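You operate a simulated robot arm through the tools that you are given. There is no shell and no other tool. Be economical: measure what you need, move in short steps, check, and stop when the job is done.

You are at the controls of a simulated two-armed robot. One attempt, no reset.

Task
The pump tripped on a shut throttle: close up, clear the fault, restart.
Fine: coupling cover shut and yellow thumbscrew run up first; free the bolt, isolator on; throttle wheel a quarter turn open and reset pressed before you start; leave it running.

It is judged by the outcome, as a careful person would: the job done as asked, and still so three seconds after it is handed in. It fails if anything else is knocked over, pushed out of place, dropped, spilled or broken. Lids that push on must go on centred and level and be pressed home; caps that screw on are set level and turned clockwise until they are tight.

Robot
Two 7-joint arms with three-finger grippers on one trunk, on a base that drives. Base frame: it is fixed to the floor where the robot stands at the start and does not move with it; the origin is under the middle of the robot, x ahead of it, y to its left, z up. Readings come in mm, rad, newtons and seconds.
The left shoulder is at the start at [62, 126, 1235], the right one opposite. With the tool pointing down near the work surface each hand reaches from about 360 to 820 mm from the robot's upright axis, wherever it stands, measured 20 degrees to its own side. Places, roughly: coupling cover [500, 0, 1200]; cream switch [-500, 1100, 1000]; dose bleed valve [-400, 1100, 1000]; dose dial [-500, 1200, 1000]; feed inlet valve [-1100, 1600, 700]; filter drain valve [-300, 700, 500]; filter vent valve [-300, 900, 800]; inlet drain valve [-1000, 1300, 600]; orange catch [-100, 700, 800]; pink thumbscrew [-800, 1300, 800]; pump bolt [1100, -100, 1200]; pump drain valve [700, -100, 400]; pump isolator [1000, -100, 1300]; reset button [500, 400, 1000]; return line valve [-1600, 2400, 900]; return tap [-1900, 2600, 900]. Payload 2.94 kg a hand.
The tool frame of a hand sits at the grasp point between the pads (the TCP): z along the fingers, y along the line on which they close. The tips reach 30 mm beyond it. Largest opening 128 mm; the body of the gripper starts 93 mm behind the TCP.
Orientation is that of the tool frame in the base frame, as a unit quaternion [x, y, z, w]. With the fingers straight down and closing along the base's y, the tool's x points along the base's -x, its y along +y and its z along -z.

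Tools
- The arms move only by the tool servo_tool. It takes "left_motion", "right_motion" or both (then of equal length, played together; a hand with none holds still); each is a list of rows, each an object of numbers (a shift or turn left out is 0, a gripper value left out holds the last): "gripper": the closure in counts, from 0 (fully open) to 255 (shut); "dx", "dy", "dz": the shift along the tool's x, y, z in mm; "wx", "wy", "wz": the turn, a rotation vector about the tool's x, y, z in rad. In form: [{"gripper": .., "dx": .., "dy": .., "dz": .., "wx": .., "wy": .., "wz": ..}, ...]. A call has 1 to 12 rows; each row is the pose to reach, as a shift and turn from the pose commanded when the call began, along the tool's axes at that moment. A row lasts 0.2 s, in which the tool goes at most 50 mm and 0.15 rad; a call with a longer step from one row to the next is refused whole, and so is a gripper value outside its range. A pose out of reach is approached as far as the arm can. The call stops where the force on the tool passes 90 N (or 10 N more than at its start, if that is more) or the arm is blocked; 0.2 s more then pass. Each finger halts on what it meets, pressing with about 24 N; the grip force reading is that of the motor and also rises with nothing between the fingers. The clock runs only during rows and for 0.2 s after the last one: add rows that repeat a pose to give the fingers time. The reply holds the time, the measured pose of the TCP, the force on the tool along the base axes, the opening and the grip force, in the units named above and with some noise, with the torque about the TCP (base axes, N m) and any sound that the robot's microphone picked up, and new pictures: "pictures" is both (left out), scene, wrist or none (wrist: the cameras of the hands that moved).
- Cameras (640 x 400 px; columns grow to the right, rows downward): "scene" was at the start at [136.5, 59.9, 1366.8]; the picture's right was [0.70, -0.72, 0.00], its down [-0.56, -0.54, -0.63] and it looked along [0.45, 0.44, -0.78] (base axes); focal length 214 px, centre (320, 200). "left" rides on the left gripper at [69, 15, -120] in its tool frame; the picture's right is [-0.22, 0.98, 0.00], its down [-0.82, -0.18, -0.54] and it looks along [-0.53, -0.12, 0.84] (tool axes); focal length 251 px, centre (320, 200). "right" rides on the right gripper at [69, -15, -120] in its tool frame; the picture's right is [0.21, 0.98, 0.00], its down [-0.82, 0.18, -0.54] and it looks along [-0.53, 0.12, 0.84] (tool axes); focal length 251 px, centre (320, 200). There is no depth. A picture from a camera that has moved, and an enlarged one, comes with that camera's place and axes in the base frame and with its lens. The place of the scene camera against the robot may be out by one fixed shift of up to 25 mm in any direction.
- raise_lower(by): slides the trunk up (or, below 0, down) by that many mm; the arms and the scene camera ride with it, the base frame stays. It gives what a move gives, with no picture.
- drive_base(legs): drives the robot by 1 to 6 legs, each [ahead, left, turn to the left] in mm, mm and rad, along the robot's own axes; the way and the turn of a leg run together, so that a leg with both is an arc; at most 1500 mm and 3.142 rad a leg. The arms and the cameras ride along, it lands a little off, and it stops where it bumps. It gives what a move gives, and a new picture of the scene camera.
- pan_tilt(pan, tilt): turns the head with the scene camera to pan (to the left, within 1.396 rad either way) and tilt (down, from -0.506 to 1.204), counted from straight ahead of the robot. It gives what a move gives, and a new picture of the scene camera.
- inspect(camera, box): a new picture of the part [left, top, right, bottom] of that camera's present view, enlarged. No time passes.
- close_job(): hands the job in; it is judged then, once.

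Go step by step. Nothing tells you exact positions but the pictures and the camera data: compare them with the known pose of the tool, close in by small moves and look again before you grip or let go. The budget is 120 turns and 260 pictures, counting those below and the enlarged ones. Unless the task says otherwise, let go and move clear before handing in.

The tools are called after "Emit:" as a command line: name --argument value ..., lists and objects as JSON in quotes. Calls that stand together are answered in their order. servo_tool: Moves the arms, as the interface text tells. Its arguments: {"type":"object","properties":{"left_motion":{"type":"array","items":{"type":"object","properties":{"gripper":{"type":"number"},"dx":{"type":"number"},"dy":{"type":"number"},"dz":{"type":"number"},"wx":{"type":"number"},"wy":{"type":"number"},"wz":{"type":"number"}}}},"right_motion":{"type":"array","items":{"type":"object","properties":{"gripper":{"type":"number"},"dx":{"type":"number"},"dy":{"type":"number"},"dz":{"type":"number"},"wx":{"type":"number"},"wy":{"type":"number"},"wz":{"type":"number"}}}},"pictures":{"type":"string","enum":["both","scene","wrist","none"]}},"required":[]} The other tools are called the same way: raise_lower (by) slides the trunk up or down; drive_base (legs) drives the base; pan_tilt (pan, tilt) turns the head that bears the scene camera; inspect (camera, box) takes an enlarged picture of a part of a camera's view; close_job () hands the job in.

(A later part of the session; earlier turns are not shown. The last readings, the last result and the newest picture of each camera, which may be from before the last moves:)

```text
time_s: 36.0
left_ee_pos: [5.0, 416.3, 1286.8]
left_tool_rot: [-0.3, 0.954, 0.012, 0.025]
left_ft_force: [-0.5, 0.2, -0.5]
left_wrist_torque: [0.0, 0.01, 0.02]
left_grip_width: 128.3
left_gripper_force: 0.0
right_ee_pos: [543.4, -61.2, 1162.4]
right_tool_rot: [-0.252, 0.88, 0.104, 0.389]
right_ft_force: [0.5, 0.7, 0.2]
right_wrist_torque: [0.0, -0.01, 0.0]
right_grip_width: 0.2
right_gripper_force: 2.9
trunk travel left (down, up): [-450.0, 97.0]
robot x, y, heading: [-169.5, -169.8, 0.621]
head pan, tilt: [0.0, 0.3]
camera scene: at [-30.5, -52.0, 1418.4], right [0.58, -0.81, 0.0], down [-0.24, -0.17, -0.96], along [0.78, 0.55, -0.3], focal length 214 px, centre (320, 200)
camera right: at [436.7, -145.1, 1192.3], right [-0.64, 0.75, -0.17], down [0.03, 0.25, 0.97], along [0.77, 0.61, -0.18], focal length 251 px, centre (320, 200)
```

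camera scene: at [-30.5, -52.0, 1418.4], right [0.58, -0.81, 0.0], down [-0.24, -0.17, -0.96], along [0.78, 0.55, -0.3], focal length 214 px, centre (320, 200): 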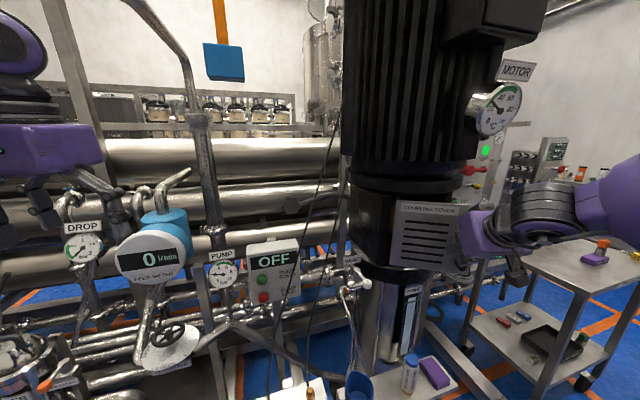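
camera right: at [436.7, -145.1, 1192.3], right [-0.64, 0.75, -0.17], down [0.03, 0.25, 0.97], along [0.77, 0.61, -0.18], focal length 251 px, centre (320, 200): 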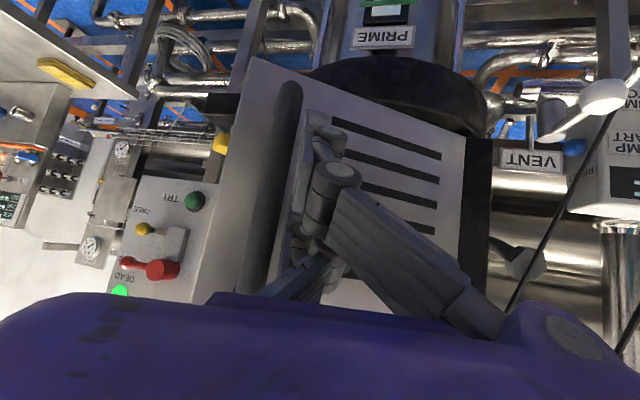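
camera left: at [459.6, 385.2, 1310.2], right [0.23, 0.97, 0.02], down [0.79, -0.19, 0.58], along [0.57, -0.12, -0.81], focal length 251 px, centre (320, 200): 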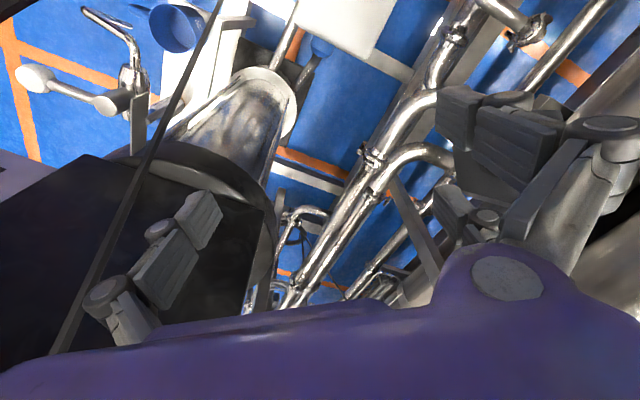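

The cover is swinging freely and nearly shut. I push ahead in smaller steps.

Emit:
servo_tool --right_motion '[{"dz": 15, "dx": -14, "dy": -3}, {"dz": 29, "dx": -27, "dy": -6}, {"dz": 42, "dx": -39, "dy": -8}]' --pictures "both"

```text
time_s: 36.8
left_ee_pos: [5.3, 416.6, 1287.9]
left_tool_rot: [-0.299, 0.954, 0.012, 0.025]
left_ft_force: [0.9, -0.1, 0.3]
left_wrist_torque: [0.02, 0.02, -0.02]
left_grip_width: 128.2
left_gripper_force: 0.0
right_ee_pos: [597.5, -38.0, 1164.1]
right_tool_rot: [-0.254, 0.879, 0.105, 0.39]
right_ft_force: [-0.2, -0.6, 0.6]
right_wrist_torque: [-0.01, -0.02, -0.02]
right_grip_width: 0.0
right_gripper_force: 2.9
trunk travel left (down, up): [-450.0, 97.0]
robot x, y, heading: [-169.1, -165.6, 0.62]
head pan, tilt: [0.0, 0.3]
camera scene: at [-30.6, -52.2, 1418.5], right [0.58, -0.81, 0.0], down [-0.24, -0.17, -0.96], along [0.78, 0.55, -0.3], focal length 214 px, centre (320, 200)
camera right: at [490.5, -121.6, 1192.9], right [-0.64, 0.75, -0.17], down [0.03, 0.25, 0.97], along [0.77, 0.61, -0.18], focal length 251 px, centre (320, 200)
```

scene: 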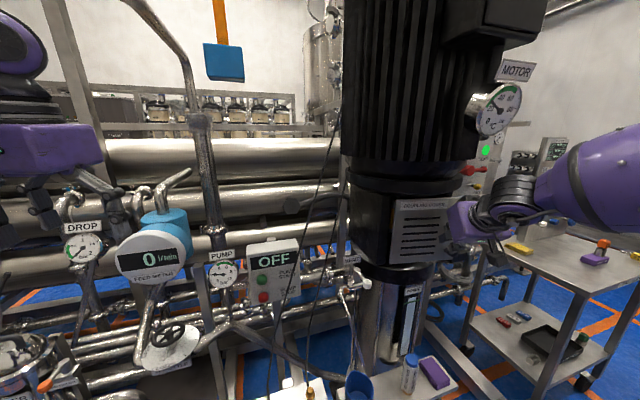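
right: 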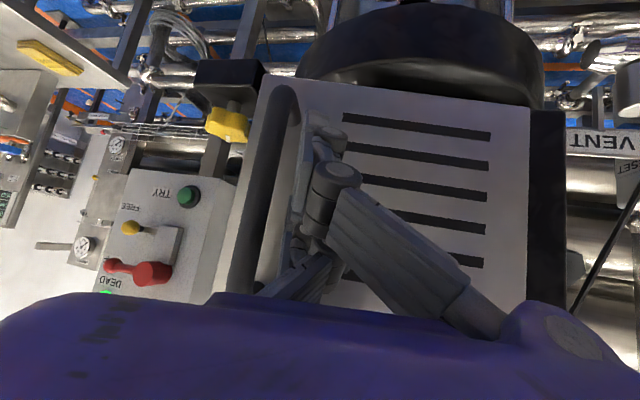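

Almost shut; the yellow thumbscrew sits just past the free edge. A few more gentle steps.

Emit:
servo_tool --right_motion '[{"dz": 8, "dx": -7, "dy": 3}, {"dz": 16, "dx": -14, "dy": 6}, {"dz": 24, "dx": -21, "dy": 9}, {"dz": 32, "dx": -28, "dy": 12}]' --pictures "both"

```text
time_s: 37.8
left_ee_pos: [-2.4, 407.4, 1293.0]
left_tool_rot: [-0.298, 0.954, 0.013, 0.029]
left_ft_force: [0.7, -0.5, 0.8]
left_wrist_torque: [0.02, -0.01, -0.01]
left_grip_width: 128.1
left_gripper_force: 0.0
right_ee_pos: [618.4, -16.3, 1161.1]
right_tool_rot: [-0.25, 0.882, 0.103, 0.386]
right_ft_force: [-57.1, -39.2, -3.1]
right_wrist_torque: [0.6, -0.69, -0.66]
right_grip_width: 0.2
right_gripper_force: 2.9
trunk travel left (down, up): [-450.0, 97.0]
robot x, y, heading: [-169.8, -165.4, 0.615]
head pan, tilt: [0.0, 0.3]
camera scene: at [-40.8, -60.4, 1420.0], right [0.58, -0.82, 0.0], down [-0.23, -0.17, -0.96], along [0.78, 0.55, -0.29], focal length 214 px, centre (320, 200)
camera right: at [509.6, -99.2, 1191.9], right [-0.63, 0.76, -0.17], down [0.04, 0.25, 0.97], along [0.77, 0.61, -0.18], focal length 251 px, centre (320, 200)
```

scene: 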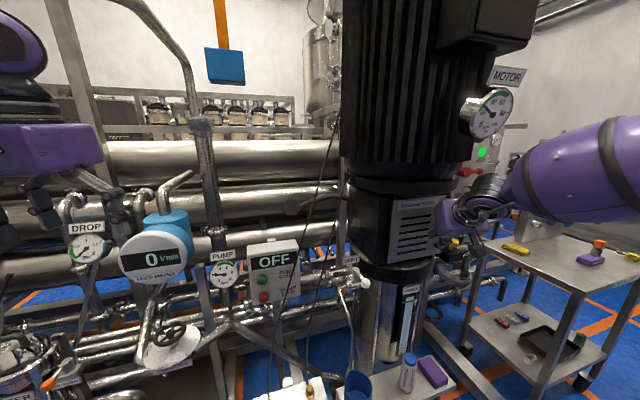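
right: 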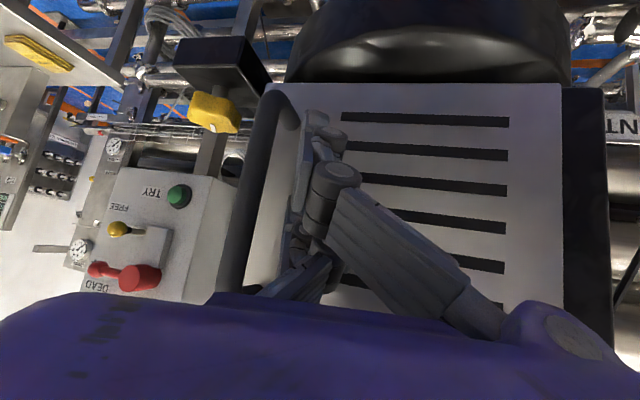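

Contact force about 70 N: the cover is shut. I look closely at the thumbscrew before backing off.

Emit:
inspect --camera "right" --box '[150, 20, 310, 180]'

Emit:
inspect --camera "right" --box '[60, 170, 240, 310]'

Emit:
inspect --camera "scene" --box '[370, 140, 530, 300]'

```text
2.50 times, centred on (230, 100) of right
camera zoom: at [509.6, -99.2, 1191.9], right [-0.63, 0.76, -0.17], down [0.04, 0.25, 0.97], along [0.77, 0.61, -0.18], focal length 629 px, centre (545, 450)
```

zoom: 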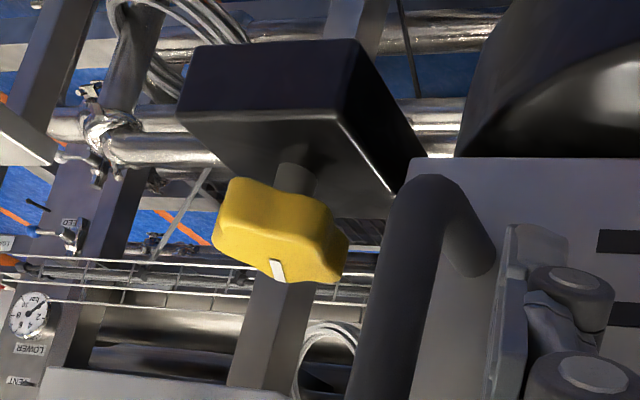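

```text
2.86 times, centred on (150, 240) of right
camera zoom: at [509.6, -99.2, 1191.9], right [-0.63, 0.76, -0.17], down [0.04, 0.25, 0.97], along [0.77, 0.61, -0.18], focal length 718 px, centre (806, 86)
```

zoom: 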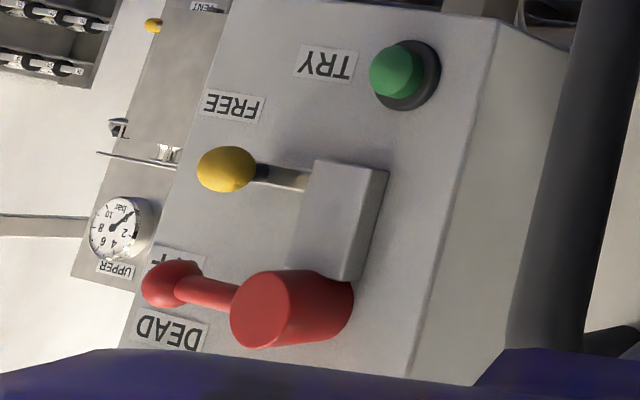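

```text
2.50 times, centred on (450, 220) of scene
camera zoom: at [-40.8, -60.4, 1420.0], right [0.58, -0.82, 0.0], down [-0.23, -0.17, -0.96], along [0.78, 0.55, -0.29], focal length 536 px, centre (-5, 150)
```

zoom: 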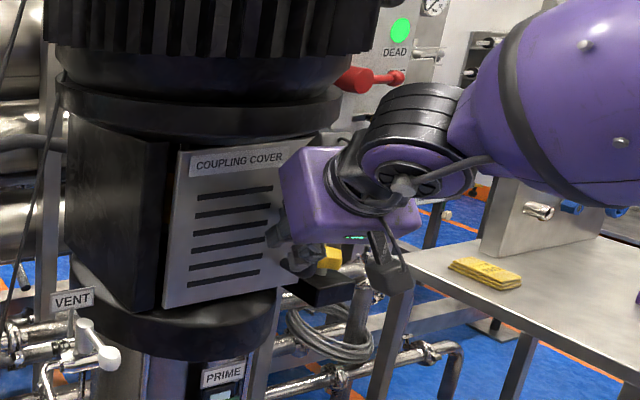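

The cover is shut. I retract the right hand, then drive round square to the skid (its front runs along about (0.79, -0.61)), so that the thumbscrew falls to the left hand and the isolator to the right.

Emit:
servo_tool --right_motion '[{"dz": -22, "dx": 20}, {"dz": -44, "dx": 40}, {"dz": -66, "dx": 60}, {"dz": -88, "dx": 81}]' --pictures "wrist"

Emit:
drive_base --legs '[[-150, 0, 0], [0, 0, 0.3], [0, -900, 0], [80, 0, 0]]'

```text
time_s: 38.8
left_ee_pos: [3.7, 414.2, 1289.4]
left_tool_rot: [-0.3, 0.954, 0.012, 0.025]
left_ft_force: [-0.3, -0.6, -0.8]
left_wrist_torque: [0.05, -0.03, 0.01]
left_grip_width: 128.0
left_gripper_force: 0.1
right_ee_pos: [522.3, -69.9, 1163.3]
right_tool_rot: [-0.252, 0.879, 0.105, 0.39]
right_ft_force: [0.0, -0.6, -0.4]
right_wrist_torque: [0.02, -0.03, -0.01]
right_grip_width: 0.0
right_gripper_force: 3.1
trunk travel left (down, up): [-450.0, 97.0]
robot x, y, heading: [-174.1, -168.6, 0.62]
head pan, tilt: [0.0, 0.3]
camera right: at [415.3, -154.2, 1191.5], right [-0.64, 0.75, -0.17], down [0.03, 0.24, 0.97], along [0.77, 0.61, -0.18], focal length 251 px, centre (320, 200)
```

right: 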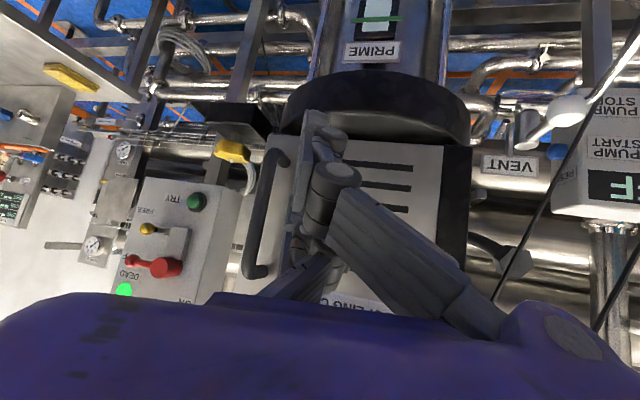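

```text
time_s: 49.7
left_ee_pos: [479.7, -134.0, 1289.6]
left_tool_rot: [-0.432, 0.901, 0.014, 0.024]
left_ft_force: [0.4, -0.5, -0.4]
left_wrist_torque: [-0.02, 0.01, 0.0]
left_grip_width: 128.1
left_gripper_force: 0.1
right_ee_pos: [1113.5, -453.3, 1161.6]
right_tool_rot: [-0.374, 0.835, 0.159, 0.371]
right_ft_force: [-0.2, -0.4, -0.8]
right_wrist_torque: [-0.02, -0.04, 0.03]
right_grip_width: 0.0
right_gripper_force: 2.8
trunk travel left (down, up): [-450.0, 97.0]
robot x, y, heading: [472.0, -740.9, 0.902]
head pan, tilt: [0.0, 0.3]
camera scene: at [579.4, -591.6, 1418.7], right [0.79, -0.62, 0.0], down [-0.18, -0.23, -0.96], along [0.59, 0.75, -0.3], focal length 214 px, centre (320, 200)
```

scene: 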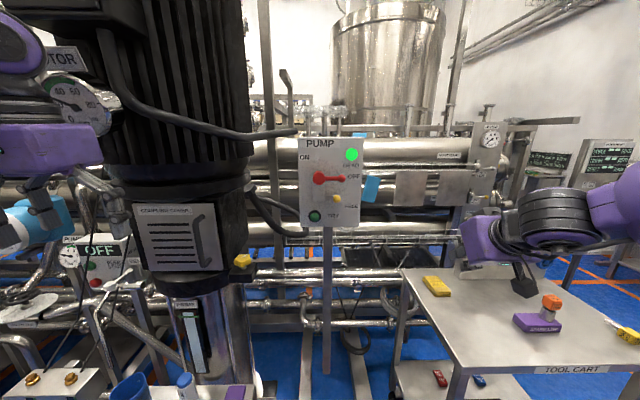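

A clear frontal view: cover closed, thumbscrew to its right, isolator panel ahead. I enlarge both.

Emit:
inspect --camera "scene" --box '[120, 180, 280, 290]'

Emit:
inspect --camera "scene" --box '[280, 130, 390, 240]'

```text
3.64 times, centred on (200, 235) of scene
camera zoom: at [579.4, -591.6, 1418.7], right [0.79, -0.62, 0.0], down [-0.18, -0.23, -0.96], along [0.59, 0.75, -0.3], focal length 780 px, centre (756, 73)
```

zoom: 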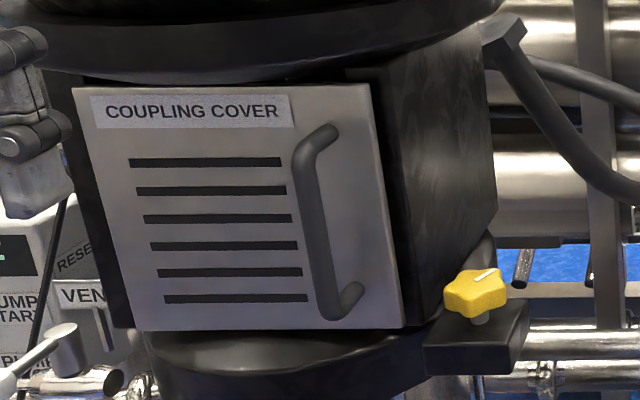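

```text
3.64 times, centred on (335, 185) of scene
camera zoom: at [579.4, -591.6, 1418.7], right [0.79, -0.62, 0.0], down [-0.18, -0.23, -0.96], along [0.59, 0.75, -0.3], focal length 780 px, centre (266, 254)
```

zoom: 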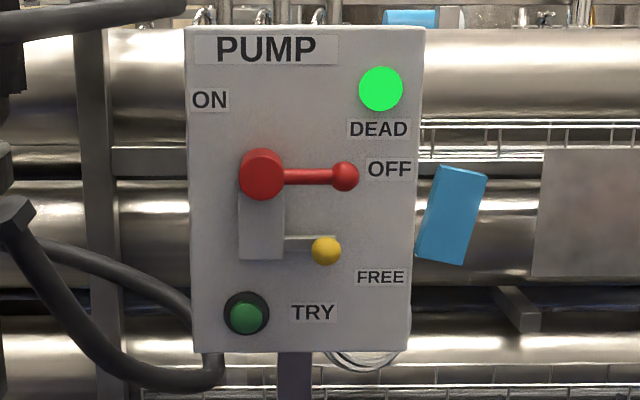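

Thumbscrew confirmed at (733, -44, 1077): a vertical-axis yellow lobed knob with a white mark. I'll use the right hand, tilted away from the motor. First I tuck the left hand and shift the base.

Emit:
servo_tool --left_motion '[{"dx": 27}, {"dx": 54}, {"dx": 80}]' --right_motion '[{"dz": -10, "dx": 10, "gripper": 90}, {"dz": -30, "dx": 25, "gripper": 90}, {"dz": -50, "dx": 10, "gripper": 90}]' --pictures "none"

Emit:
drive_base --legs '[[0, 127, 0], [80, 0, 0]]'

```text
time_s: 50.5
left_ee_pos: [430.6, -197.1, 1285.6]
left_tool_rot: [-0.431, 0.902, 0.015, 0.023]
left_ft_force: [0.0, -1.0, 0.0]
left_wrist_torque: [0.03, -0.03, 0.05]
left_grip_width: 128.0
left_gripper_force: 0.0
right_ee_pos: [1083.6, -486.2, 1188.6]
right_tool_rot: [-0.376, 0.834, 0.159, 0.371]
right_ft_force: [0.1, -0.3, -0.1]
right_wrist_torque: [0.01, -0.05, -0.03]
right_grip_width: 83.1
right_gripper_force: 0.2
trunk travel left (down, up): [-450.0, 97.0]
robot x, y, heading: [477.2, -740.3, 0.906]
head pan, tilt: [0.0, 0.3]
```

```text
time_s: 52.9
left_ee_pos: [375.0, -53.7, 1285.7]
left_tool_rot: [-0.435, 0.9, 0.015, 0.024]
left_ft_force: [-0.2, -0.8, -0.4]
left_wrist_torque: [-0.01, 0.02, 0.05]
left_grip_width: 128.0
left_gripper_force: 0.0
right_ee_pos: [1031.1, -338.8, 1188.9]
right_tool_rot: [-0.378, 0.833, 0.161, 0.37]
right_ft_force: [0.6, -0.6, -0.3]
right_wrist_torque: [0.03, -0.01, 0.03]
right_grip_width: 83.0
right_gripper_force: 0.0
trunk travel left (down, up): [-450.0, 97.0]
robot x, y, heading: [421.2, -597.5, 0.915]
head pan, tilt: [0.0, 0.3]
camera scene: at [526.2, -447.8, 1418.7], right [0.79, -0.61, 0.0], down [-0.18, -0.23, -0.96], along [0.59, 0.75, -0.3], focal length 214 px, centre (320, 200)
```

scene: 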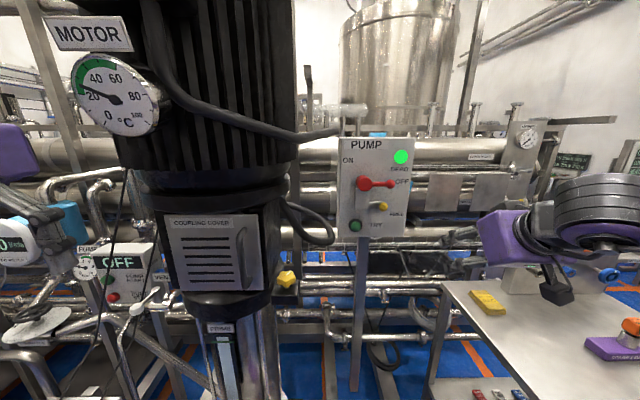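

I bring the right hand toward the knob in two stages: first left with the pitch reduced, then yawed so the wrist stays away from the motor.

Emit:
servo_tool --right_motion '[{"dy": 40, "wy": 0.08, "dz": 3, "dx": 3}, {"dy": 80, "wy": 0.16, "dz": 6, "dx": 6}, {"dy": 120, "wy": 0.23, "dz": 9, "dx": 9}, {"dy": 160, "wy": 0.23, "dz": 12, "dx": 12}, {"dy": 200, "wy": 0.23, "dz": 13, "dx": 15}]' --pictures "wrist"

```text
time_s: 54.1
left_ee_pos: [376.4, -52.0, 1285.0]
left_tool_rot: [-0.435, 0.9, 0.015, 0.022]
left_ft_force: [1.5, 0.0, -0.3]
left_wrist_torque: [-0.02, 0.01, -0.01]
left_grip_width: 127.9
left_gripper_force: 0.0
right_ee_pos: [879.9, -202.7, 1166.6]
right_tool_rot: [-0.394, 0.871, 0.116, 0.271]
right_ft_force: [-0.3, 1.5, -0.2]
right_wrist_torque: [-0.04, 0.0, -0.01]
right_grip_width: 83.0
right_gripper_force: 0.0
trunk travel left (down, up): [-450.0, 97.0]
robot x, y, heading: [423.3, -599.0, 0.914]
head pan, tilt: [0.0, 0.3]
camera right: at [807.9, -306.9, 1225.8], right [-0.85, 0.51, -0.13], down [0.1, 0.41, 0.91], along [0.52, 0.75, -0.4], focal length 251 px, centre (320, 200)
```

right: 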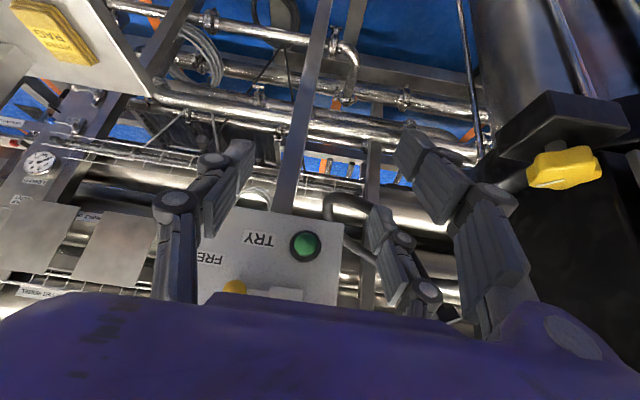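

Knob is in sight at the right of the view. I yaw the hand to the left while moving to the pre-grasp point.

Emit:
servo_tool --right_motion '[{"dy": 25, "dx": 2, "dz": 2, "wx": -0.07, "wz": -0.104}, {"dy": 50, "dx": 4, "dz": 4, "wx": -0.141, "wz": -0.207}, {"dy": 75, "dx": 6, "dz": 6, "wx": -0.211, "wz": -0.31}, {"dy": 100, "dx": 8, "dz": 8, "wx": -0.281, "wz": -0.414}, {"dy": 125, "dx": 10, "dz": 10, "wx": -0.352, "wz": -0.517}, {"dy": 150, "dx": 12, "dz": 12, "wx": -0.422, "wz": -0.621}, {"dy": 177, "dx": 14, "dz": 14, "wx": -0.493, "wz": -0.725}, {"dy": 177, "dx": 14, "dz": 14, "wx": -0.563, "wz": -0.828}]' --pictures "both"

```text
time_s: 55.9
left_ee_pos: [379.8, -51.1, 1284.1]
left_tool_rot: [-0.435, 0.9, 0.015, 0.021]
left_ft_force: [1.4, 0.7, -0.3]
left_wrist_torque: [-0.05, 0.05, 0.0]
left_grip_width: 127.9
left_gripper_force: 0.0
right_ee_pos: [817.5, -132.1, 1197.5]
right_tool_rot: [0.756, -0.586, -0.228, -0.181]
right_ft_force: [0.8, -0.9, -0.5]
right_wrist_torque: [0.07, 0.09, 0.06]
right_grip_width: 82.7
right_gripper_force: 0.0
right hand out of reach, approached as far as the arm can: row 3, 4, 5, 6, 7, 8
trunk travel left (down, up): [-450.0, 97.0]
robot x, y, heading: [422.7, -598.0, 0.907]
head pan, tilt: [0.0, 0.3]
camera scene: at [530.3, -445.4, 1418.0], right [0.79, -0.61, 0.0], down [-0.18, -0.23, -0.95], along [0.58, 0.75, -0.3], focal length 214 px, centre (320, 200)
camera right: at [862.2, -249.1, 1258.7], right [-0.9, -0.41, -0.13], down [-0.27, 0.32, 0.91], along [-0.33, 0.85, -0.41], focal length 251 px, centre (320, 200)
```

scene: 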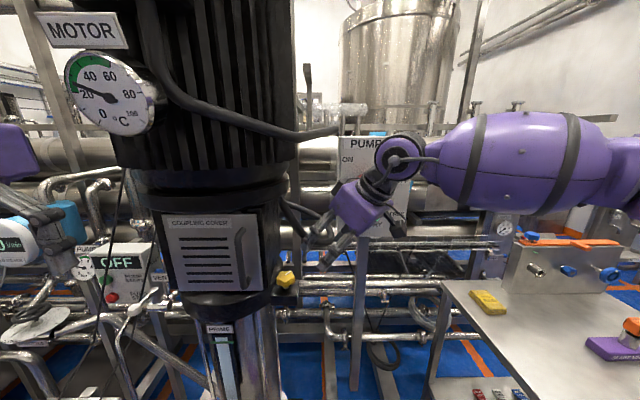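
right: 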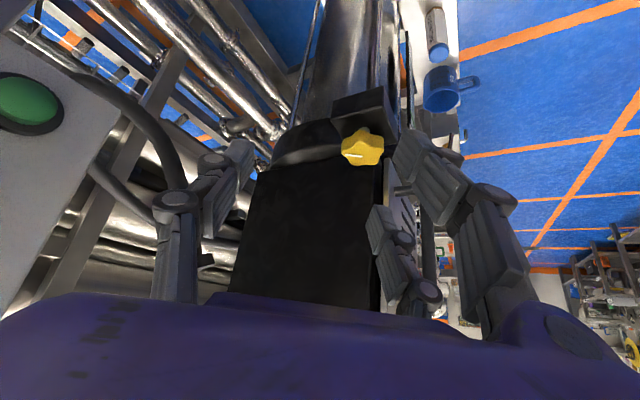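

Orientation is reached but the arm stopped about 85 mm to the right and 50 mm high. I shift the base left and lower the trunk rather than strain the arm.

Emit:
drive_base --legs '[[0, 85, 0]]'

Emit:
raise_lower --by -50

Emit:
inspect --camera "right" --box '[160, 80, 480, 280]'

```text
time_s: 57.4
left_ee_pos: [309.4, -1.3, 1284.3]
left_tool_rot: [-0.434, 0.901, 0.016, 0.022]
left_ft_force: [-0.7, -0.1, 0.3]
left_wrist_torque: [-0.01, 0.04, 0.0]
left_grip_width: 128.1
left_gripper_force: 0.1
right_ee_pos: [745.9, -82.8, 1201.7]
right_tool_rot: [0.755, -0.586, -0.228, -0.183]
right_ft_force: [0.3, -0.1, -0.6]
right_wrist_torque: [-0.03, -0.03, -0.03]
right_grip_width: 82.8
right_gripper_force: 0.1
trunk travel left (down, up): [-450.0, 97.0]
robot x, y, heading: [351.1, -543.0, 0.905]
head pan, tilt: [0.0, 0.3]
camera scene: at [458.8, -394.8, 1418.5], right [0.79, -0.62, 0.0], down [-0.18, -0.23, -0.96], along [0.59, 0.75, -0.3], focal length 214 px, centre (320, 200)
```

scene: 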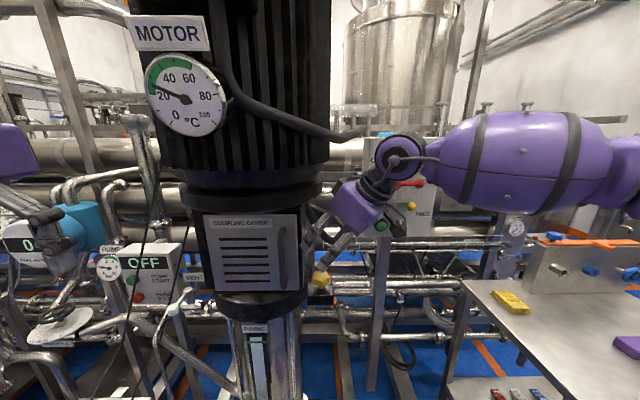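

```text
time_s: 58.3
left_ee_pos: [309.1, -1.5, 1235.6]
left_tool_rot: [-0.434, 0.901, 0.017, 0.023]
left_ft_force: [-1.2, 0.3, 0.7]
left_wrist_torque: [-0.01, 0.02, -0.02]
left_grip_width: 128.2
left_gripper_force: 0.1
right_ee_pos: [745.8, -81.6, 1151.3]
right_tool_rot: [0.756, -0.587, -0.227, -0.183]
right_ft_force: [-0.6, 0.3, -0.1]
right_wrist_torque: [0.0, -0.01, -0.05]
right_grip_width: 83.0
right_gripper_force: 0.0
trunk travel left (down, up): [-400.0, 147.0]
robot x, y, heading: [351.8, -541.0, 0.905]
head pan, tilt: [0.0, 0.3]
```

```text
2.00 times, centred on (320, 180) of right
camera zoom: at [791.3, -199.5, 1211.6], right [-0.9, -0.41, -0.13], down [-0.28, 0.32, 0.91], along [-0.33, 0.85, -0.4], focal length 503 px, centre (320, 240)
```

zoom: 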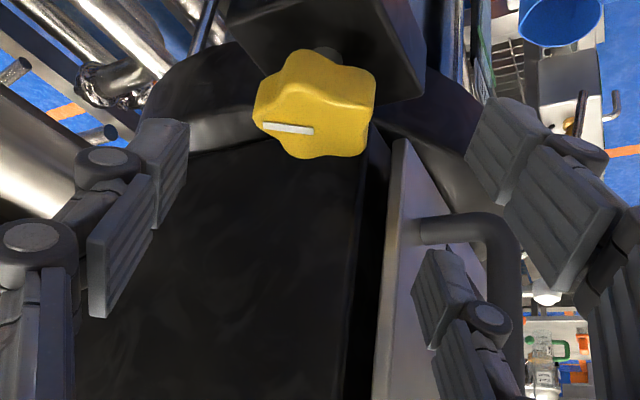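

The knob is centred between the fingers at (737, -44, 1079). I advance along the tool axis to just short of the block.

Emit:
servo_tool --right_motion '[{"dx": 4, "dz": 20}, {"dx": 7, "dz": 40}, {"dx": 7, "dz": 55}, {"dx": 7, "dz": 68}]' --pictures "both"

Emit:
inspect --camera "right" --box '[160, 80, 480, 280]'

```text
time_s: 59.3
left_ee_pos: [309.2, -0.5, 1236.2]
left_tool_rot: [-0.434, 0.9, 0.014, 0.023]
left_ft_force: [-0.6, 1.0, -0.6]
left_wrist_torque: [0.01, 0.03, -0.02]
left_grip_width: 127.9
left_gripper_force: 0.1
right_ee_pos: [749.7, -65.2, 1106.9]
right_tool_rot: [0.755, -0.587, -0.227, -0.183]
right_ft_force: [0.1, -0.2, 0.3]
right_wrist_torque: [-0.01, -0.01, 0.03]
right_grip_width: 82.6
right_gripper_force: 0.1
right hand out of reach, approached as far as the arm can: row 3, 4
trunk travel left (down, up): [-400.0, 147.0]
robot x, y, heading: [355.6, -546.0, 0.912]
head pan, tilt: [0.0, 0.3]
camera scene: at [470.9, -378.5, 1362.8], right [0.79, -0.62, 0.0], down [-0.18, -0.23, -0.96], along [0.59, 0.75, -0.3], focal length 214 px, centre (320, 200)
camera right: at [793.2, -183.3, 1167.7], right [-0.9, -0.41, -0.13], down [-0.28, 0.32, 0.91], along [-0.33, 0.85, -0.4], focal length 251 px, centre (320, 200)
```

scene: 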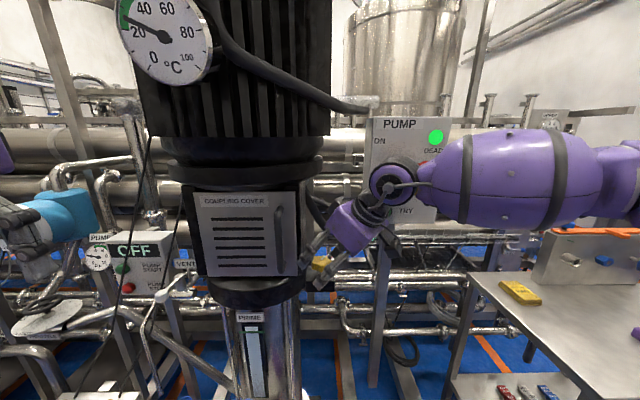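
right: 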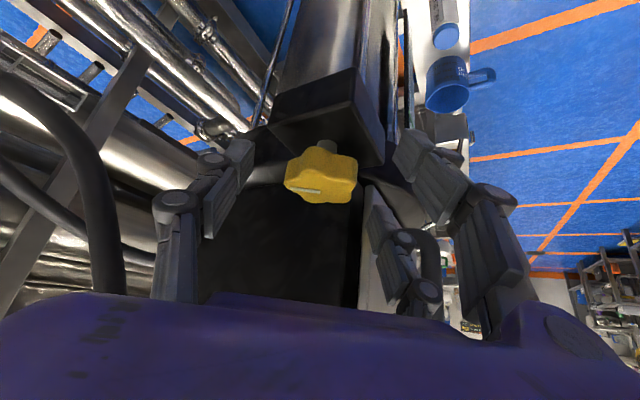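

```text
2.00 times, centred on (320, 180) of right
camera zoom: at [793.2, -183.3, 1167.7], right [-0.9, -0.41, -0.13], down [-0.28, 0.32, 0.91], along [-0.33, 0.85, -0.4], focal length 503 px, centre (320, 240)
```

zoom: 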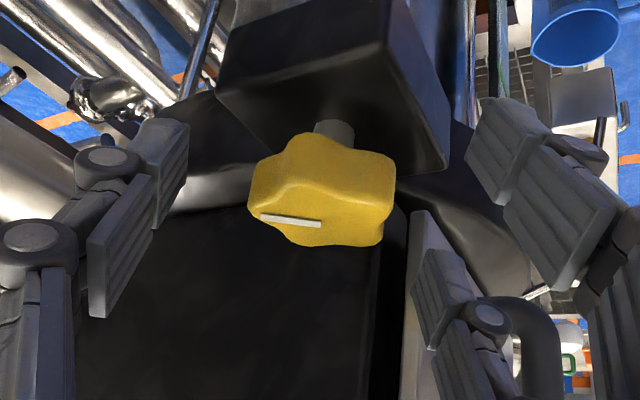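

The arm runs out again because the knob lies too near my centreline. I back out, shift the base 100 mm further left, and approach again with the hand further to its own side.

Emit:
servo_tool --right_motion '[{"dz": -30}, {"dz": -60, "dy": -20}, {"dz": -80, "dy": -60}, {"dz": -80, "dy": -100}]' --pictures "none"

Emit:
drive_base --legs '[[0, 110, 0]]'

```text
time_s: 60.3
left_ee_pos: [310.1, 0.2, 1236.0]
left_tool_rot: [-0.434, 0.901, 0.015, 0.022]
left_ft_force: [0.6, 0.1, -0.6]
left_wrist_torque: [-0.03, 0.01, 0.0]
left_grip_width: 128.1
left_gripper_force: 0.0
right_ee_pos: [780.6, -95.8, 1170.0]
right_tool_rot: [0.753, -0.59, -0.226, -0.185]
right_ft_force: [0.1, 0.2, 1.1]
right_wrist_torque: [-0.02, -0.02, -0.01]
right_grip_width: 82.7
right_gripper_force: 0.0
right hand out of reach, approached as far as the arm can: row 3, 4
trunk travel left (down, up): [-400.0, 147.0]
robot x, y, heading: [354.7, -547.3, 0.907]
head pan, tilt: [0.0, 0.3]
```

```text
time_s: 61.9
left_ee_pos: [235.3, 52.6, 1241.2]
left_tool_rot: [-0.432, 0.901, 0.021, 0.023]
left_ft_force: [0.2, -0.3, -0.4]
left_wrist_torque: [0.0, 0.0, 0.02]
left_grip_width: 128.0
left_gripper_force: 0.1
right_ee_pos: [712.2, -48.7, 1170.9]
right_tool_rot: [0.748, -0.597, -0.223, -0.187]
right_ft_force: [48.3, -71.0, 13.3]
right_wrist_torque: [0.57, 2.46, 3.68]
right_grip_width: 73.8
right_gripper_force: 0.1
trunk travel left (down, up): [-400.0, 147.0]
robot x, y, heading: [267.6, -478.1, 0.902]
head pan, tilt: [0.0, 0.3]
camera scene: at [394.9, -326.7, 1363.6], right [0.79, -0.62, -0.01], down [-0.19, -0.22, -0.96], along [0.59, 0.75, -0.29], focal length 214 px, centre (320, 200)
```

scene: 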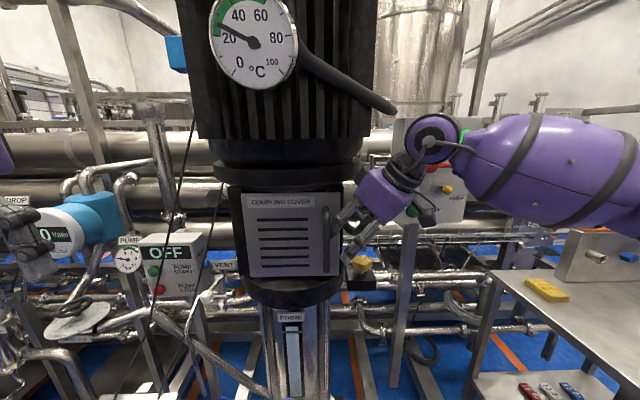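

The hand pressed against the lantern side; I move it away at once.

Emit:
servo_tool --right_motion '[{"dx": 16, "dy": -7, "dz": -10}, {"dx": 31, "dy": -14, "dz": -21}, {"dx": 46, "dy": -21, "dz": -31}, {"dx": 62, "dy": -28, "dz": -42}]' --pictures "both"

```text
time_s: 62.9
left_ee_pos: [227.8, 63.6, 1235.8]
left_tool_rot: [-0.432, 0.902, 0.016, 0.023]
left_ft_force: [-0.6, -0.6, 0.2]
left_wrist_torque: [0.05, 0.01, -0.03]
left_grip_width: 128.1
left_gripper_force: 0.2
right_ee_pos: [715.5, -104.0, 1169.0]
right_tool_rot: [0.746, -0.602, -0.215, -0.187]
right_ft_force: [-0.2, 0.4, 0.4]
right_wrist_torque: [0.0, 0.01, 0.0]
right_grip_width: 82.6
right_gripper_force: 0.1
right hand out of reach, approached as far as the arm can: row 1, 2, 3, 4
trunk travel left (down, up): [-400.0, 147.0]
robot x, y, heading: [271.1, -479.7, 0.909]
head pan, tilt: [0.0, 0.3]
camera scene: at [387.6, -314.6, 1362.9], right [0.79, -0.62, 0.0], down [-0.18, -0.23, -0.96], along [0.59, 0.75, -0.3], focal length 214 px, centre (320, 200)
camera right: at [754.7, -222.6, 1231.7], right [-0.92, -0.38, -0.14], down [-0.28, 0.34, 0.9], along [-0.29, 0.86, -0.42], focal length 251 px, centre (320, 200)
```

scene: 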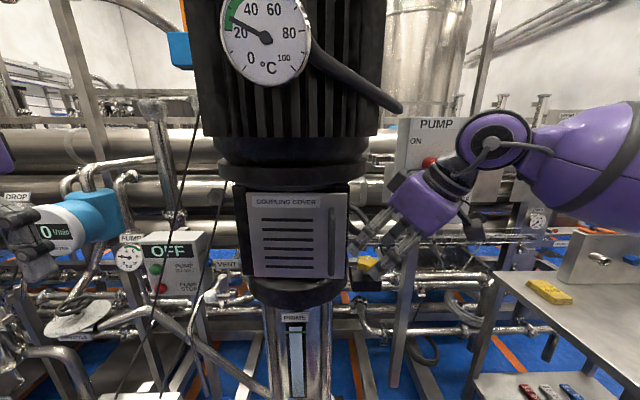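
right: 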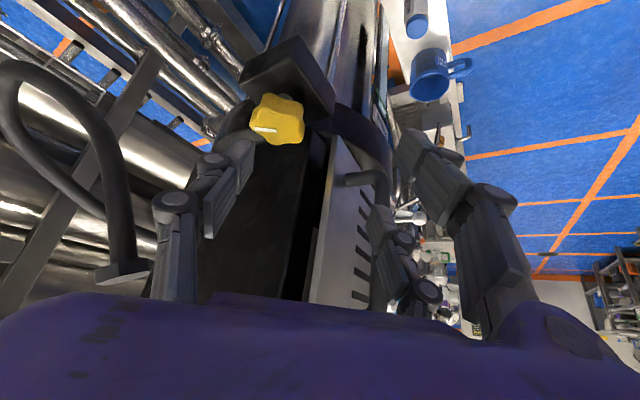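

Clear now. I reduce the yaw by 0.4 rad so the arm works in an easier range, and align with the knob.

Emit:
servo_tool --right_motion '[{"wx": 0.075, "wz": 0.11, "dy": -5}, {"wx": 0.15, "wz": 0.22, "dy": -10}, {"wx": 0.224, "wz": 0.331, "dy": -15, "dx": 2, "dz": 10}]' --pictures "wrist"

```text
time_s: 63.7
left_ee_pos: [227.9, 66.1, 1235.2]
left_tool_rot: [-0.432, 0.902, 0.015, 0.022]
left_ft_force: [0.2, 0.6, 0.3]
left_wrist_torque: [-0.01, -0.01, -0.02]
left_grip_width: 127.8
left_gripper_force: 0.0
right_ee_pos: [731.5, -96.1, 1160.0]
right_tool_rot: [-0.615, 0.733, 0.177, 0.228]
right_ft_force: [-0.1, -0.7, 0.1]
right_wrist_torque: [-0.06, 0.02, 0.02]
right_grip_width: 82.7
right_gripper_force: 0.1
trunk travel left (down, up): [-400.0, 147.0]
robot x, y, heading: [270.2, -478.5, 0.908]
head pan, tilt: [0.0, 0.3]
camera right: at [722.6, -220.8, 1221.9], right [-0.99, 0.0, -0.14], down [-0.13, 0.41, 0.9], along [0.06, 0.91, -0.41], focal length 251 px, centre (320, 200)
```

right: 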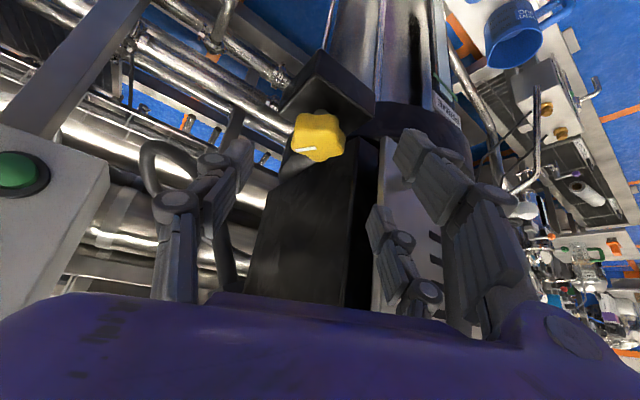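

Now within reach. The knob is on the approach line; I advance about 84 mm.

Emit:
servo_tool --right_motion '[{"dz": 25, "dy": 1}, {"dz": 45, "dy": 2}, {"dz": 65, "dy": 3}, {"dz": 84, "dy": 3}]' --pictures "wrist"

Emit:
inspect --camera "right" --box '[160, 80, 480, 280]'

```text
time_s: 64.7
left_ee_pos: [228.2, 64.6, 1233.5]
left_tool_rot: [-0.432, 0.902, 0.016, 0.023]
left_ft_force: [0.1, 0.4, 0.0]
left_wrist_torque: [-0.03, 0.02, -0.03]
left_grip_width: 127.6
left_gripper_force: 0.1
right_ee_pos: [737.4, -49.9, 1087.8]
right_tool_rot: [-0.616, 0.733, 0.176, 0.229]
right_ft_force: [-1.9, -10.9, -2.0]
right_wrist_torque: [0.5, -0.25, 0.54]
right_grip_width: 97.5
right_gripper_force: 2.8
trunk travel left (down, up): [-400.0, 147.0]
robot x, y, heading: [271.7, -482.8, 0.902]
head pan, tilt: [0.0, 0.3]
camera right: at [729.5, -175.0, 1150.0], right [-0.99, 0.0, -0.14], down [-0.13, 0.42, 0.9], along [0.06, 0.91, -0.41], focal length 251 px, centre (320, 200)
```

right: 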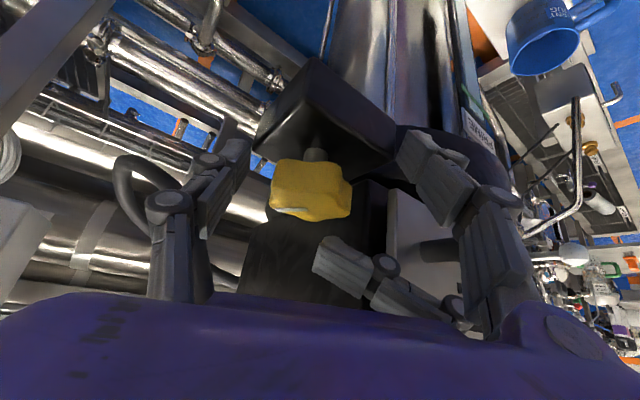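

```text
2.00 times, centred on (320, 180) of right
camera zoom: at [729.5, -175.0, 1150.0], right [-0.99, 0.0, -0.14], down [-0.13, 0.42, 0.9], along [0.06, 0.91, -0.41], focal length 503 px, centre (320, 240)
```

zoom: 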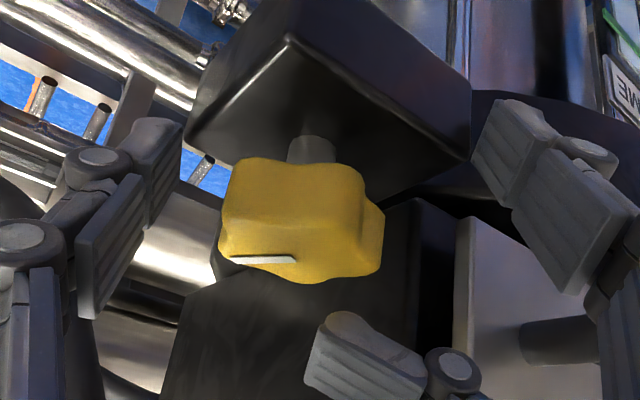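

A finger linkage is lightly touching the lantern (11 N). I close on the knob slowly and look at what happens.

Emit:
servo_tool --right_motion '[{"gripper": 130}, {"gripper": 170}, {"gripper": 200}, {"gripper": 200}]' --pictures "wrist"

Emit:
inspect --camera "right" --box '[160, 80, 480, 280]'

```text
time_s: 65.7
left_ee_pos: [228.4, 63.3, 1235.2]
left_tool_rot: [-0.431, 0.902, 0.016, 0.022]
left_ft_force: [-0.1, 0.6, -0.1]
left_wrist_torque: [0.01, -0.01, -0.01]
left_grip_width: 128.0
left_gripper_force: 0.0
right_ee_pos: [738.7, -51.6, 1089.9]
right_tool_rot: [-0.615, 0.734, 0.177, 0.228]
right_ft_force: [6.5, -9.9, -2.8]
right_wrist_torque: [0.73, -0.67, -1.53]
right_grip_width: 91.7
right_gripper_force: 45.1
trunk travel left (down, up): [-400.0, 147.0]
robot x, y, heading: [272.1, -482.2, 0.901]
head pan, tilt: [0.0, 0.3]
camera right: at [730.0, -175.9, 1151.4], right [-0.99, 0.0, -0.14], down [-0.13, 0.41, 0.9], along [0.06, 0.91, -0.41], focal length 251 px, centre (320, 200)
```

right: 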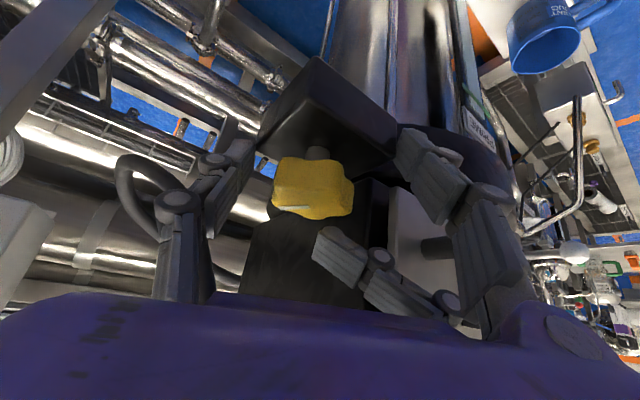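

```text
2.00 times, centred on (320, 180) of right
camera zoom: at [730.0, -175.9, 1151.4], right [-0.99, 0.0, -0.14], down [-0.13, 0.41, 0.9], along [0.06, 0.91, -0.41], focal length 503 px, centre (320, 240)
```

zoom: 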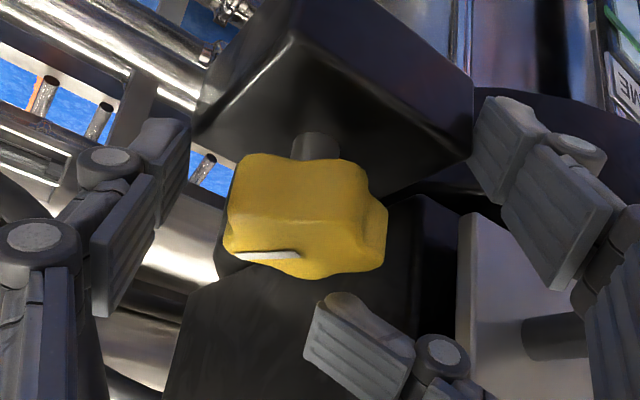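

The hand's third finger link meets the lantern corner, so this angle is no good. I back out and re-orient: fingers closing tangentially past the lantern, and the hand nearer to vertical.

Emit:
servo_tool --right_motion '[{"gripper": 100}, {"gripper": 100, "dz": -25}, {"gripper": 100, "dz": -50}, {"gripper": 100, "dz": -80, "dx": 10}, {"gripper": 100, "dz": -110, "dx": 20}]' --pictures "wrist"

```text
time_s: 66.9
left_ee_pos: [226.4, 63.7, 1237.1]
left_tool_rot: [-0.431, 0.902, 0.017, 0.024]
left_ft_force: [0.4, -0.2, -0.5]
left_wrist_torque: [0.03, -0.01, -0.05]
left_grip_width: 127.9
left_gripper_force: 0.1
right_ee_pos: [721.2, -126.5, 1173.5]
right_tool_rot: [-0.615, 0.733, 0.178, 0.23]
right_ft_force: [-0.3, -1.2, 0.2]
right_wrist_torque: [0.04, -0.01, 0.0]
right_grip_width: 78.4
right_gripper_force: 0.5
trunk travel left (down, up): [-400.0, 147.0]
robot x, y, heading: [270.9, -482.8, 0.899]
head pan, tilt: [0.0, 0.3]
camera right: at [713.1, -251.1, 1233.5], right [-0.99, 0.0, -0.14], down [-0.13, 0.41, 0.9], along [0.06, 0.91, -0.41], focal length 251 px, centre (320, 200)
```

right: 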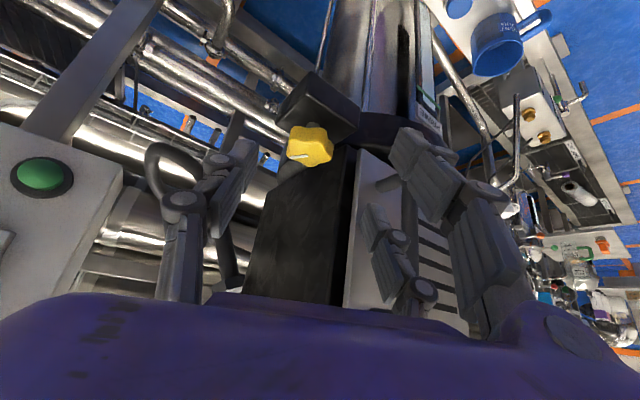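

Emit:
servo_tool --right_motion '[{"wx": -0.044, "wy": 0.06, "wz": -0.091, "dx": -6, "dy": -4, "dz": 4}, {"wx": -0.087, "wy": 0.12, "wz": -0.182, "dx": -11, "dy": -8, "dz": 8}, {"wx": -0.131, "wy": 0.18, "wz": -0.274, "dx": -17, "dy": -12, "dz": 11}, {"wx": -0.174, "wy": 0.24, "wz": -0.365, "dx": -22, "dy": -16, "dz": 15}, {"wx": -0.218, "wy": 0.3, "wz": -0.456, "dx": -28, "dy": -19, "dz": 19}]' --pictures "both"

```text
time_s: 68.1
left_ee_pos: [227.7, 68.4, 1233.6]
left_tool_rot: [-0.433, 0.901, 0.014, 0.023]
left_ft_force: [0.0, 0.0, -0.5]
left_wrist_torque: [-0.08, 0.04, 0.01]
left_grip_width: 127.7
left_gripper_force: 0.1
right_ee_pos: [691.6, -103.1, 1167.8]
right_tool_rot: [0.793, -0.591, -0.102, -0.102]
right_ft_force: [0.3, 0.3, 0.2]
right_wrist_torque: [-0.04, 0.02, 0.03]
right_grip_width: 77.8
right_gripper_force: 0.2
right hand out of reach, approached as far as the arm can: row 3, 4, 5
trunk travel left (down, up): [-400.0, 147.0]
robot x, y, heading: [270.1, -481.5, 0.905]
head pan, tilt: [0.0, 0.3]
camera scene: at [387.5, -310.9, 1362.4], right [0.79, -0.62, 0.0], down [-0.18, -0.23, -0.95], along [0.59, 0.75, -0.3], focal length 214 px, centre (320, 200)
camera right: at [729.1, -195.7, 1262.8], right [-0.88, -0.47, -0.1], down [-0.38, 0.55, 0.74], along [-0.29, 0.69, -0.66], focal length 251 px, centre (320, 200)
```

scene: 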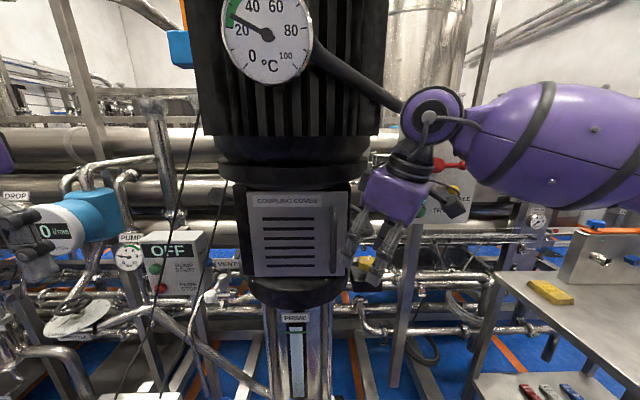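
right: 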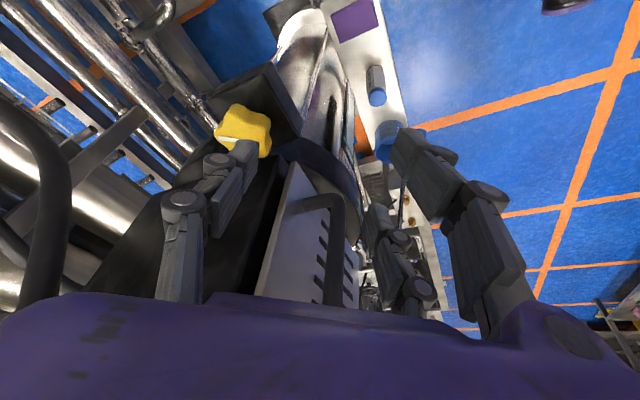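

The orientation is right and held, the hand just sits 60 mm too far back and left. I let the base bring it over the knob.

Emit:
drive_base --legs '[[60, -22, 0]]'

Emit:
inspect --camera "right" --box '[80, 20, 480, 270]'

```text
time_s: 69.1
left_ee_pos: [280.2, 97.0, 1234.6]
left_tool_rot: [-0.433, 0.901, 0.014, 0.024]
left_ft_force: [0.6, 0.4, 0.3]
left_wrist_torque: [-0.04, -0.02, -0.02]
left_grip_width: 128.0
left_gripper_force: 0.0
right_ee_pos: [742.6, -73.2, 1170.3]
right_tool_rot: [0.793, -0.591, -0.105, -0.104]
right_ft_force: [0.2, -0.3, 0.3]
right_wrist_torque: [0.0, 0.02, 0.0]
right_grip_width: 77.8
right_gripper_force: 0.1
trunk travel left (down, up): [-400.0, 147.0]
robot x, y, heading: [325.1, -449.1, 0.901]
head pan, tilt: [0.0, 0.3]
camera scene: at [439.8, -282.3, 1362.9], right [0.79, -0.62, 0.0], down [-0.18, -0.23, -0.96], along [0.59, 0.75, -0.3], focal length 214 px, centre (320, 200)
```

scene: 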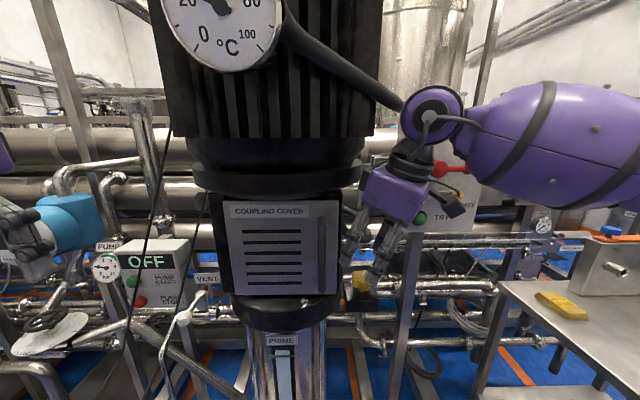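

```text
1.60 times, centred on (280, 145) of right
camera zoom: at [780.7, -166.6, 1264.1], right [-0.88, -0.47, -0.1], down [-0.38, 0.55, 0.75], along [-0.3, 0.69, -0.66], focal length 402 px, centre (384, 288)
```

zoom: 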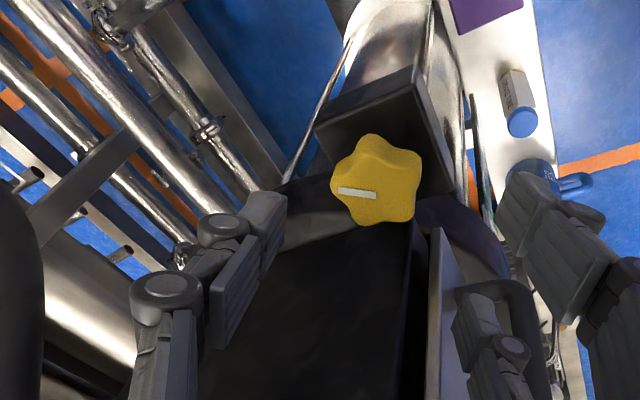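

Aligned: the tool axis runs right through the knob. I advance along it with the arm.

Emit:
servo_tool --right_motion '[{"dz": 25}, {"dz": 50}, {"dz": 68}, {"dz": 82}]' --pictures "wrist"

Emit:
inspect --camera "right" --box '[160, 80, 480, 280]'

```text
time_s: 70.1
left_ee_pos: [278.2, 94.2, 1236.7]
left_tool_rot: [-0.432, 0.901, 0.017, 0.024]
left_ft_force: [-0.1, 0.2, -0.3]
left_wrist_torque: [-0.04, 0.0, -0.01]
left_grip_width: 127.9
left_gripper_force: 0.0
right_ee_pos: [734.7, -52.0, 1090.5]
right_tool_rot: [0.795, -0.588, -0.103, -0.103]
right_ft_force: [-7.6, -18.4, 5.1]
right_wrist_torque: [-0.06, 0.41, 1.19]
right_grip_width: 89.4
right_gripper_force: 9.1
trunk travel left (down, up): [-400.0, 147.0]
robot x, y, heading: [321.7, -449.4, 0.902]
head pan, tilt: [0.0, 0.3]
camera right: at [773.7, -145.1, 1185.6], right [-0.87, -0.47, -0.1], down [-0.38, 0.55, 0.74], along [-0.3, 0.69, -0.66], focal length 251 px, centre (320, 200)
```

right: 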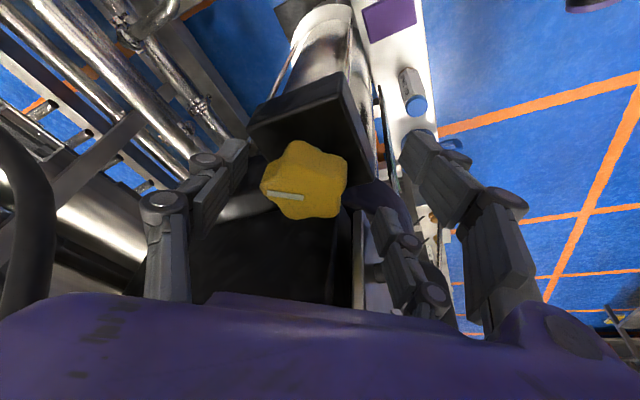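

```text
2.00 times, centred on (320, 180) of right
camera zoom: at [773.7, -145.1, 1185.6], right [-0.87, -0.47, -0.1], down [-0.38, 0.55, 0.74], along [-0.3, 0.69, -0.66], focal length 503 px, centre (320, 240)
```

zoom: 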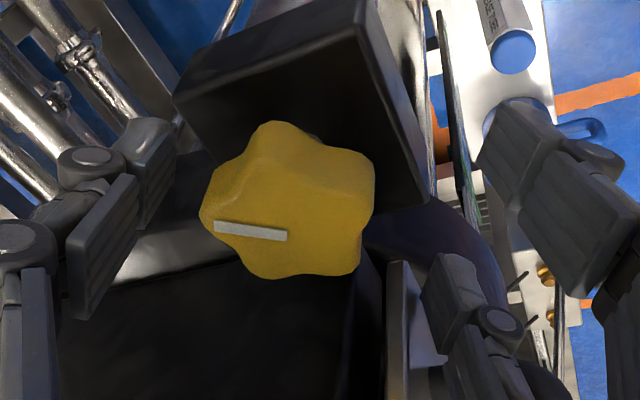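

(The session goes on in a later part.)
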